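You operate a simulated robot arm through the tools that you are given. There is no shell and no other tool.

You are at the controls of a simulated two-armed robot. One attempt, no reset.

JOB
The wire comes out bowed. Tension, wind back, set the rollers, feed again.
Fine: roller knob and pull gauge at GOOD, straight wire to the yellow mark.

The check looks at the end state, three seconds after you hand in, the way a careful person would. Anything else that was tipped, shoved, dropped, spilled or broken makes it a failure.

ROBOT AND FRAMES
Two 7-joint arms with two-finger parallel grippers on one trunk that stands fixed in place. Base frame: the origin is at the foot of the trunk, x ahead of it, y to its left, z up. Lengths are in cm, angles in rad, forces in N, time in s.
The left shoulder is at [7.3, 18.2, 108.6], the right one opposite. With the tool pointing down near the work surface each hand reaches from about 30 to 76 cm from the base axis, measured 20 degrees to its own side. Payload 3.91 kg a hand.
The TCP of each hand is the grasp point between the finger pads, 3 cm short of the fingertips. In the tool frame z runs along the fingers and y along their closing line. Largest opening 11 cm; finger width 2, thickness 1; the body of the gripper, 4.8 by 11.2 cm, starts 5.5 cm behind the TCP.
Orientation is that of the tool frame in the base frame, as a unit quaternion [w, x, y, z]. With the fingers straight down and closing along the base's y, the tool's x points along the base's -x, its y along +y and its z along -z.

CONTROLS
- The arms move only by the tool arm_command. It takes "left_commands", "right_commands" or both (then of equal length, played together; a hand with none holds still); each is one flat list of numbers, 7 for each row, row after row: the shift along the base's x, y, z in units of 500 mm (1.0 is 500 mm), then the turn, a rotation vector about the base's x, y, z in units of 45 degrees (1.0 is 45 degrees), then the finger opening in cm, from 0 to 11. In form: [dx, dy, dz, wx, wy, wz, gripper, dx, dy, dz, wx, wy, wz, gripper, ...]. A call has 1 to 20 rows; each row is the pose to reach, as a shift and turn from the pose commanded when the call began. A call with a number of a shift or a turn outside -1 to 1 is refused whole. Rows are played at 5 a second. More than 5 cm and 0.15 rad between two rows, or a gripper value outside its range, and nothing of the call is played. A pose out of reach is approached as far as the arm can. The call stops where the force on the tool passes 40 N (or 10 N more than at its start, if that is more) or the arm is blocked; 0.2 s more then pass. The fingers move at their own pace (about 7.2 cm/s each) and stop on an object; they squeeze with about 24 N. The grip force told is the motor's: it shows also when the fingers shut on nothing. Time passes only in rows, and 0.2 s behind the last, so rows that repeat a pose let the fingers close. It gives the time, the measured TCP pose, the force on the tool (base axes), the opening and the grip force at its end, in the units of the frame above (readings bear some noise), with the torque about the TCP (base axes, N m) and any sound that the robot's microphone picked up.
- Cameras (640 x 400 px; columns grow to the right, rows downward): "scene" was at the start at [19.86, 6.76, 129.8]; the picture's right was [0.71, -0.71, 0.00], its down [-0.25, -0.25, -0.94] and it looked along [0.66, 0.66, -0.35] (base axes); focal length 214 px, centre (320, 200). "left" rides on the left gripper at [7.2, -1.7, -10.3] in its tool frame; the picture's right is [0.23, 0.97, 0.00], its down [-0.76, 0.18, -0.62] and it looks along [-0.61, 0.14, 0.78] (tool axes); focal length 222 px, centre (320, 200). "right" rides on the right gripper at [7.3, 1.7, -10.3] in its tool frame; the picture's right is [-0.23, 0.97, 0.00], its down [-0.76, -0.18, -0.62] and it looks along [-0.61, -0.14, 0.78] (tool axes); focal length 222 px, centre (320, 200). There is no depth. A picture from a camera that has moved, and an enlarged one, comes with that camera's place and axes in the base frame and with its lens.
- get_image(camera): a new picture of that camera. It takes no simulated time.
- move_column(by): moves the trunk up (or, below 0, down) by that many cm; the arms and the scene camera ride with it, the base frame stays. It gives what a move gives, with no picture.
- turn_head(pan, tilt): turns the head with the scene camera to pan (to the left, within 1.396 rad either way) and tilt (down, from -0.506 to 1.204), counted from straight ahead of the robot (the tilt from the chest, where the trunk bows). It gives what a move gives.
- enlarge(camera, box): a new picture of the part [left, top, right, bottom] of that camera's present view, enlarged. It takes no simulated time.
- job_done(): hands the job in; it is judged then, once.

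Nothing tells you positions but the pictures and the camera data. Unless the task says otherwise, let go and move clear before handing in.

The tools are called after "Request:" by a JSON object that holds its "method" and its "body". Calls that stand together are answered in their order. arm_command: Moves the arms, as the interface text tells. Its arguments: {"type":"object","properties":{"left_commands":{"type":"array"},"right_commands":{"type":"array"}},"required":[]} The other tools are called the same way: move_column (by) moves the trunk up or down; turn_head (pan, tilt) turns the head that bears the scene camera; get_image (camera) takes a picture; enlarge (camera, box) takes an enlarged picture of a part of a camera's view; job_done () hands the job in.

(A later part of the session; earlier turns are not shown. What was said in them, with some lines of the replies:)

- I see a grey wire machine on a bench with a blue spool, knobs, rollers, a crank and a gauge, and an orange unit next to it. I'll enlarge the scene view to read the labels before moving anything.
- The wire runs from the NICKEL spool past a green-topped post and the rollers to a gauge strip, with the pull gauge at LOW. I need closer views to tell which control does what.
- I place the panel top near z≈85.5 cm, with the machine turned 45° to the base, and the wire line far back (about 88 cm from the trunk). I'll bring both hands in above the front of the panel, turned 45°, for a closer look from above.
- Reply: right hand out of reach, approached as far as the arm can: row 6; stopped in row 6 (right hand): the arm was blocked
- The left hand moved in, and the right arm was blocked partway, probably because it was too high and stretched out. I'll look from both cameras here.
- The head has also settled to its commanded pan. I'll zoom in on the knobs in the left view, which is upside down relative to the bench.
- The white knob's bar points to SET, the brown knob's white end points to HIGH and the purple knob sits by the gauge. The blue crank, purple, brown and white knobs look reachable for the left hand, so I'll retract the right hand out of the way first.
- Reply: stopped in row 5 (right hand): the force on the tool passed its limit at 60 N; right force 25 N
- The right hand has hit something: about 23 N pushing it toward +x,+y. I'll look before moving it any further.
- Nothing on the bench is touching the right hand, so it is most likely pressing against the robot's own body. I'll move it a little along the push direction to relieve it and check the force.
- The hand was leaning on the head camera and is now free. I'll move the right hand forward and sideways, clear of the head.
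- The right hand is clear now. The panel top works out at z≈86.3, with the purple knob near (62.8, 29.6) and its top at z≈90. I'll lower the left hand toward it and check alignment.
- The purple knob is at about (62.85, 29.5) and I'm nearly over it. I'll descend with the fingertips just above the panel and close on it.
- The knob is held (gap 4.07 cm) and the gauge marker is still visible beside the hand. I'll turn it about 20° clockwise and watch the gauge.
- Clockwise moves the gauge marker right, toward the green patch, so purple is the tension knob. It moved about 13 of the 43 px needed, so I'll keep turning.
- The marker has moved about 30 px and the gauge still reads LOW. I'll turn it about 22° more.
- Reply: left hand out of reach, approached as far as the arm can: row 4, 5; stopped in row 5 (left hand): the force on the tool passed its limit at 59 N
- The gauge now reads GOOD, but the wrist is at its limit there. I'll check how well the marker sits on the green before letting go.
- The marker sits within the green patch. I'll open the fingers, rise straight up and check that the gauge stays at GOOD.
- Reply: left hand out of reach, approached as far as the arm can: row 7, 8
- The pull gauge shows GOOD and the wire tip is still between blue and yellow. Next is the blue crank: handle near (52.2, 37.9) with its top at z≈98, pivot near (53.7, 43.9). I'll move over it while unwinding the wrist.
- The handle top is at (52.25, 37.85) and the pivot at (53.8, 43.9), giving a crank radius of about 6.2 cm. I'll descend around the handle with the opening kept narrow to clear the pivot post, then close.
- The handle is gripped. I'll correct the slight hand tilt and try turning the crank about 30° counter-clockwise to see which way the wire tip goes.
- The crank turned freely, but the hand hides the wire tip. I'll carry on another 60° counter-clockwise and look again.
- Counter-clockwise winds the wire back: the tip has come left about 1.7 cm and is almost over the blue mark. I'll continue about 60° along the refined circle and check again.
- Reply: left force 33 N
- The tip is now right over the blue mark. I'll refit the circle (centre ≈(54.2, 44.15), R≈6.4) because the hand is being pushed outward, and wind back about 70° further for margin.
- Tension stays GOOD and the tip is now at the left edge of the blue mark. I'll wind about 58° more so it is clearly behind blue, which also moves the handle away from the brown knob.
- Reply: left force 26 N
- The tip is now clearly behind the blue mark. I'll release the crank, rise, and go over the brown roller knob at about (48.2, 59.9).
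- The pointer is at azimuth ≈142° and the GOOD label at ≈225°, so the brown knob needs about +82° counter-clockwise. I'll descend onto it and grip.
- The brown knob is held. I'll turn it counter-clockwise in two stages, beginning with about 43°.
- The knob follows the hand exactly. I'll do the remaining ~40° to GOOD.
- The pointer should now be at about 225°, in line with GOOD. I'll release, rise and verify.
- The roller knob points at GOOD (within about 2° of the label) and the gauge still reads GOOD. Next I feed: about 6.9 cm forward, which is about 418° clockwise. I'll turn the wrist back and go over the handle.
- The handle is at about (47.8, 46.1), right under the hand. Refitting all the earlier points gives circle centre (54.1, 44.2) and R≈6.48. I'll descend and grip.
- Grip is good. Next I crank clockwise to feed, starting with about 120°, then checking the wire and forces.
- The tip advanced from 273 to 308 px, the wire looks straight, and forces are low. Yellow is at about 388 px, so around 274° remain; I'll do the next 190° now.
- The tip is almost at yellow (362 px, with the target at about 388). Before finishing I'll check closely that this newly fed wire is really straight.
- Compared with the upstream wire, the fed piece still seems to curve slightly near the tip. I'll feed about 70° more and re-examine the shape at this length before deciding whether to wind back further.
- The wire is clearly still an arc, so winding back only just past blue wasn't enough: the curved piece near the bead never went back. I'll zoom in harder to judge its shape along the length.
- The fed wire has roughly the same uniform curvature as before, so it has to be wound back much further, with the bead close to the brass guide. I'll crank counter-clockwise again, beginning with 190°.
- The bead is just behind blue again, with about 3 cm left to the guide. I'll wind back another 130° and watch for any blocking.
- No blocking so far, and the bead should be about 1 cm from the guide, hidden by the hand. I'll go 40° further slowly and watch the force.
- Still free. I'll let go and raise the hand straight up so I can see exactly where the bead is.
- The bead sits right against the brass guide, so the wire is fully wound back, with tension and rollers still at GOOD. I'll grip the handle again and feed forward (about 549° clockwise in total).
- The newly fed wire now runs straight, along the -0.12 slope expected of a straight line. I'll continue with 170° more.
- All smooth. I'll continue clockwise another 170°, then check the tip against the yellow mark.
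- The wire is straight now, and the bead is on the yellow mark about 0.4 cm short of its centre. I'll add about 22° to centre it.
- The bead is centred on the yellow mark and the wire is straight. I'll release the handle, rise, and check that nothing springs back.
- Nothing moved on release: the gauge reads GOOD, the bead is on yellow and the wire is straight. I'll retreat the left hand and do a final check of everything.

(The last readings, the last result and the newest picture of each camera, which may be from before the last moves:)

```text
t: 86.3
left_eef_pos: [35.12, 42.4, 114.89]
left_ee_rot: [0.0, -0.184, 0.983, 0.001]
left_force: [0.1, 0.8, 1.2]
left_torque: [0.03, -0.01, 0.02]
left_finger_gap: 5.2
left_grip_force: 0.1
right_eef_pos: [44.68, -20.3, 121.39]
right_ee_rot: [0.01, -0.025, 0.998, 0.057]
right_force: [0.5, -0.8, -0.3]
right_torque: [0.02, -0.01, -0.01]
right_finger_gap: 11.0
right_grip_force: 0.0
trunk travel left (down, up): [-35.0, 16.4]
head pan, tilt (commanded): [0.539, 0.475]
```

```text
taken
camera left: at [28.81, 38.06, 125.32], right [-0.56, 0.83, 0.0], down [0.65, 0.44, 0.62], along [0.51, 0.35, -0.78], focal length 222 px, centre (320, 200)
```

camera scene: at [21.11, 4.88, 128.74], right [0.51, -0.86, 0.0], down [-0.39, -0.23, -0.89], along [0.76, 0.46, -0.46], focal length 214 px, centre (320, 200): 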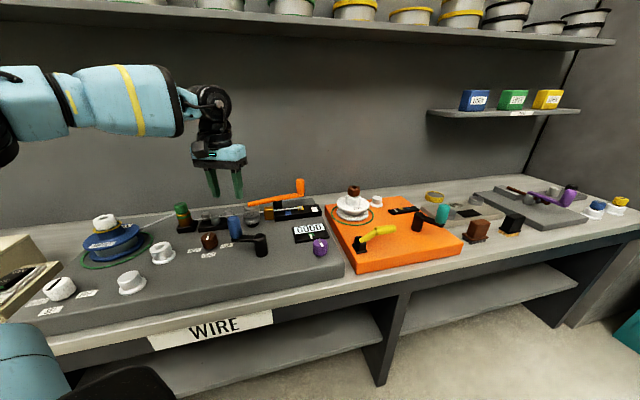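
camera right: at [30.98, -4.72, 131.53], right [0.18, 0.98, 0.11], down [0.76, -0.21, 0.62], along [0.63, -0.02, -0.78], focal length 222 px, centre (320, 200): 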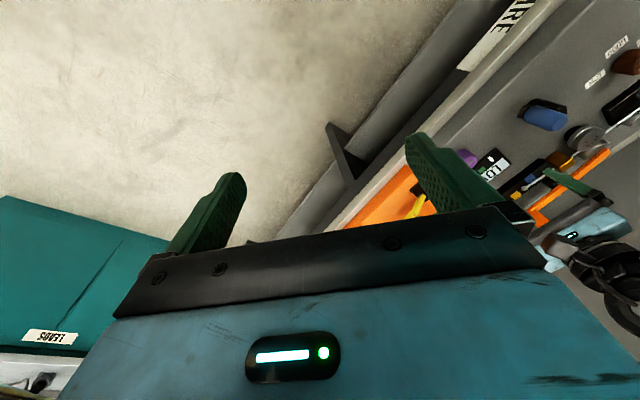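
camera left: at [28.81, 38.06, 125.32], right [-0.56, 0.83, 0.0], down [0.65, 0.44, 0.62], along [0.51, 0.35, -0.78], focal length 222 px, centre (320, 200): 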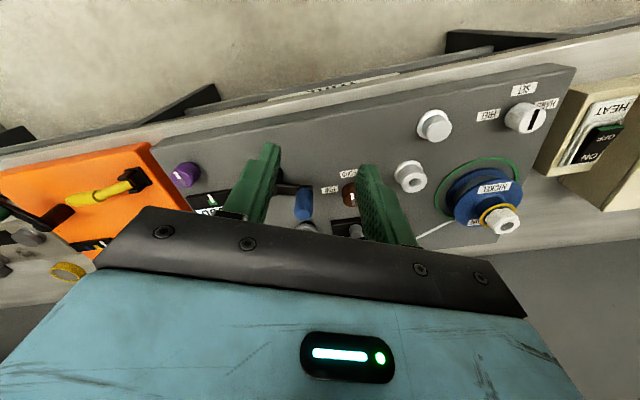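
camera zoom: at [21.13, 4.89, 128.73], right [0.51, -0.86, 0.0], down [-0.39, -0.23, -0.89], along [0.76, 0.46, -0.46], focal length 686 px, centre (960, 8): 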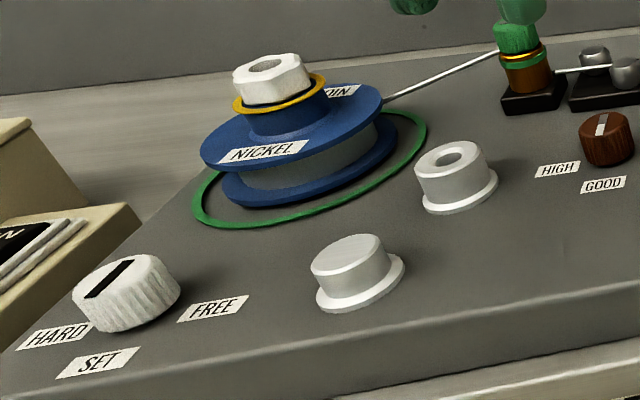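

The roller knob points at GOOD, the pull gauge reads GOOD, and the straight wire's tip is centred on the yellow mark. Both hands are clear and everything else is where it was, so I'm handing in.

Request:
{"method": "job_done", "body": {}}

```text
The job is handed in.
```

The job is handed in. In the last pictures the fed wire is straight with its tip centred on the yellow mark. The roller knob points at GOOD and the pull gauge reads GOOD.

- **Tension:** I turned the purple knob clockwise until the gauge moved from LOW to GOOD. It stayed there afterwards.
- **Rollers:** I turned the brown knob from HIGH to GOOD. By my measurement the pointer is within about 2° of the label.
- **Feed:** The first wind-back stopped just behind the blue mark, and the wire came out bowed again. I wound it back a second time until its tip sat against the brass guide. After that it fed out straight to yellow.

Early on, while I was moving the right arm back, its gripper pressed against the robot's own head camera; the reported peak was 60 N. I backed it off, the force went to zero, and the camera view returned to normal.

Both hands were clear of the machine when I handed in, and I saw nothing tipped, moved or broken.
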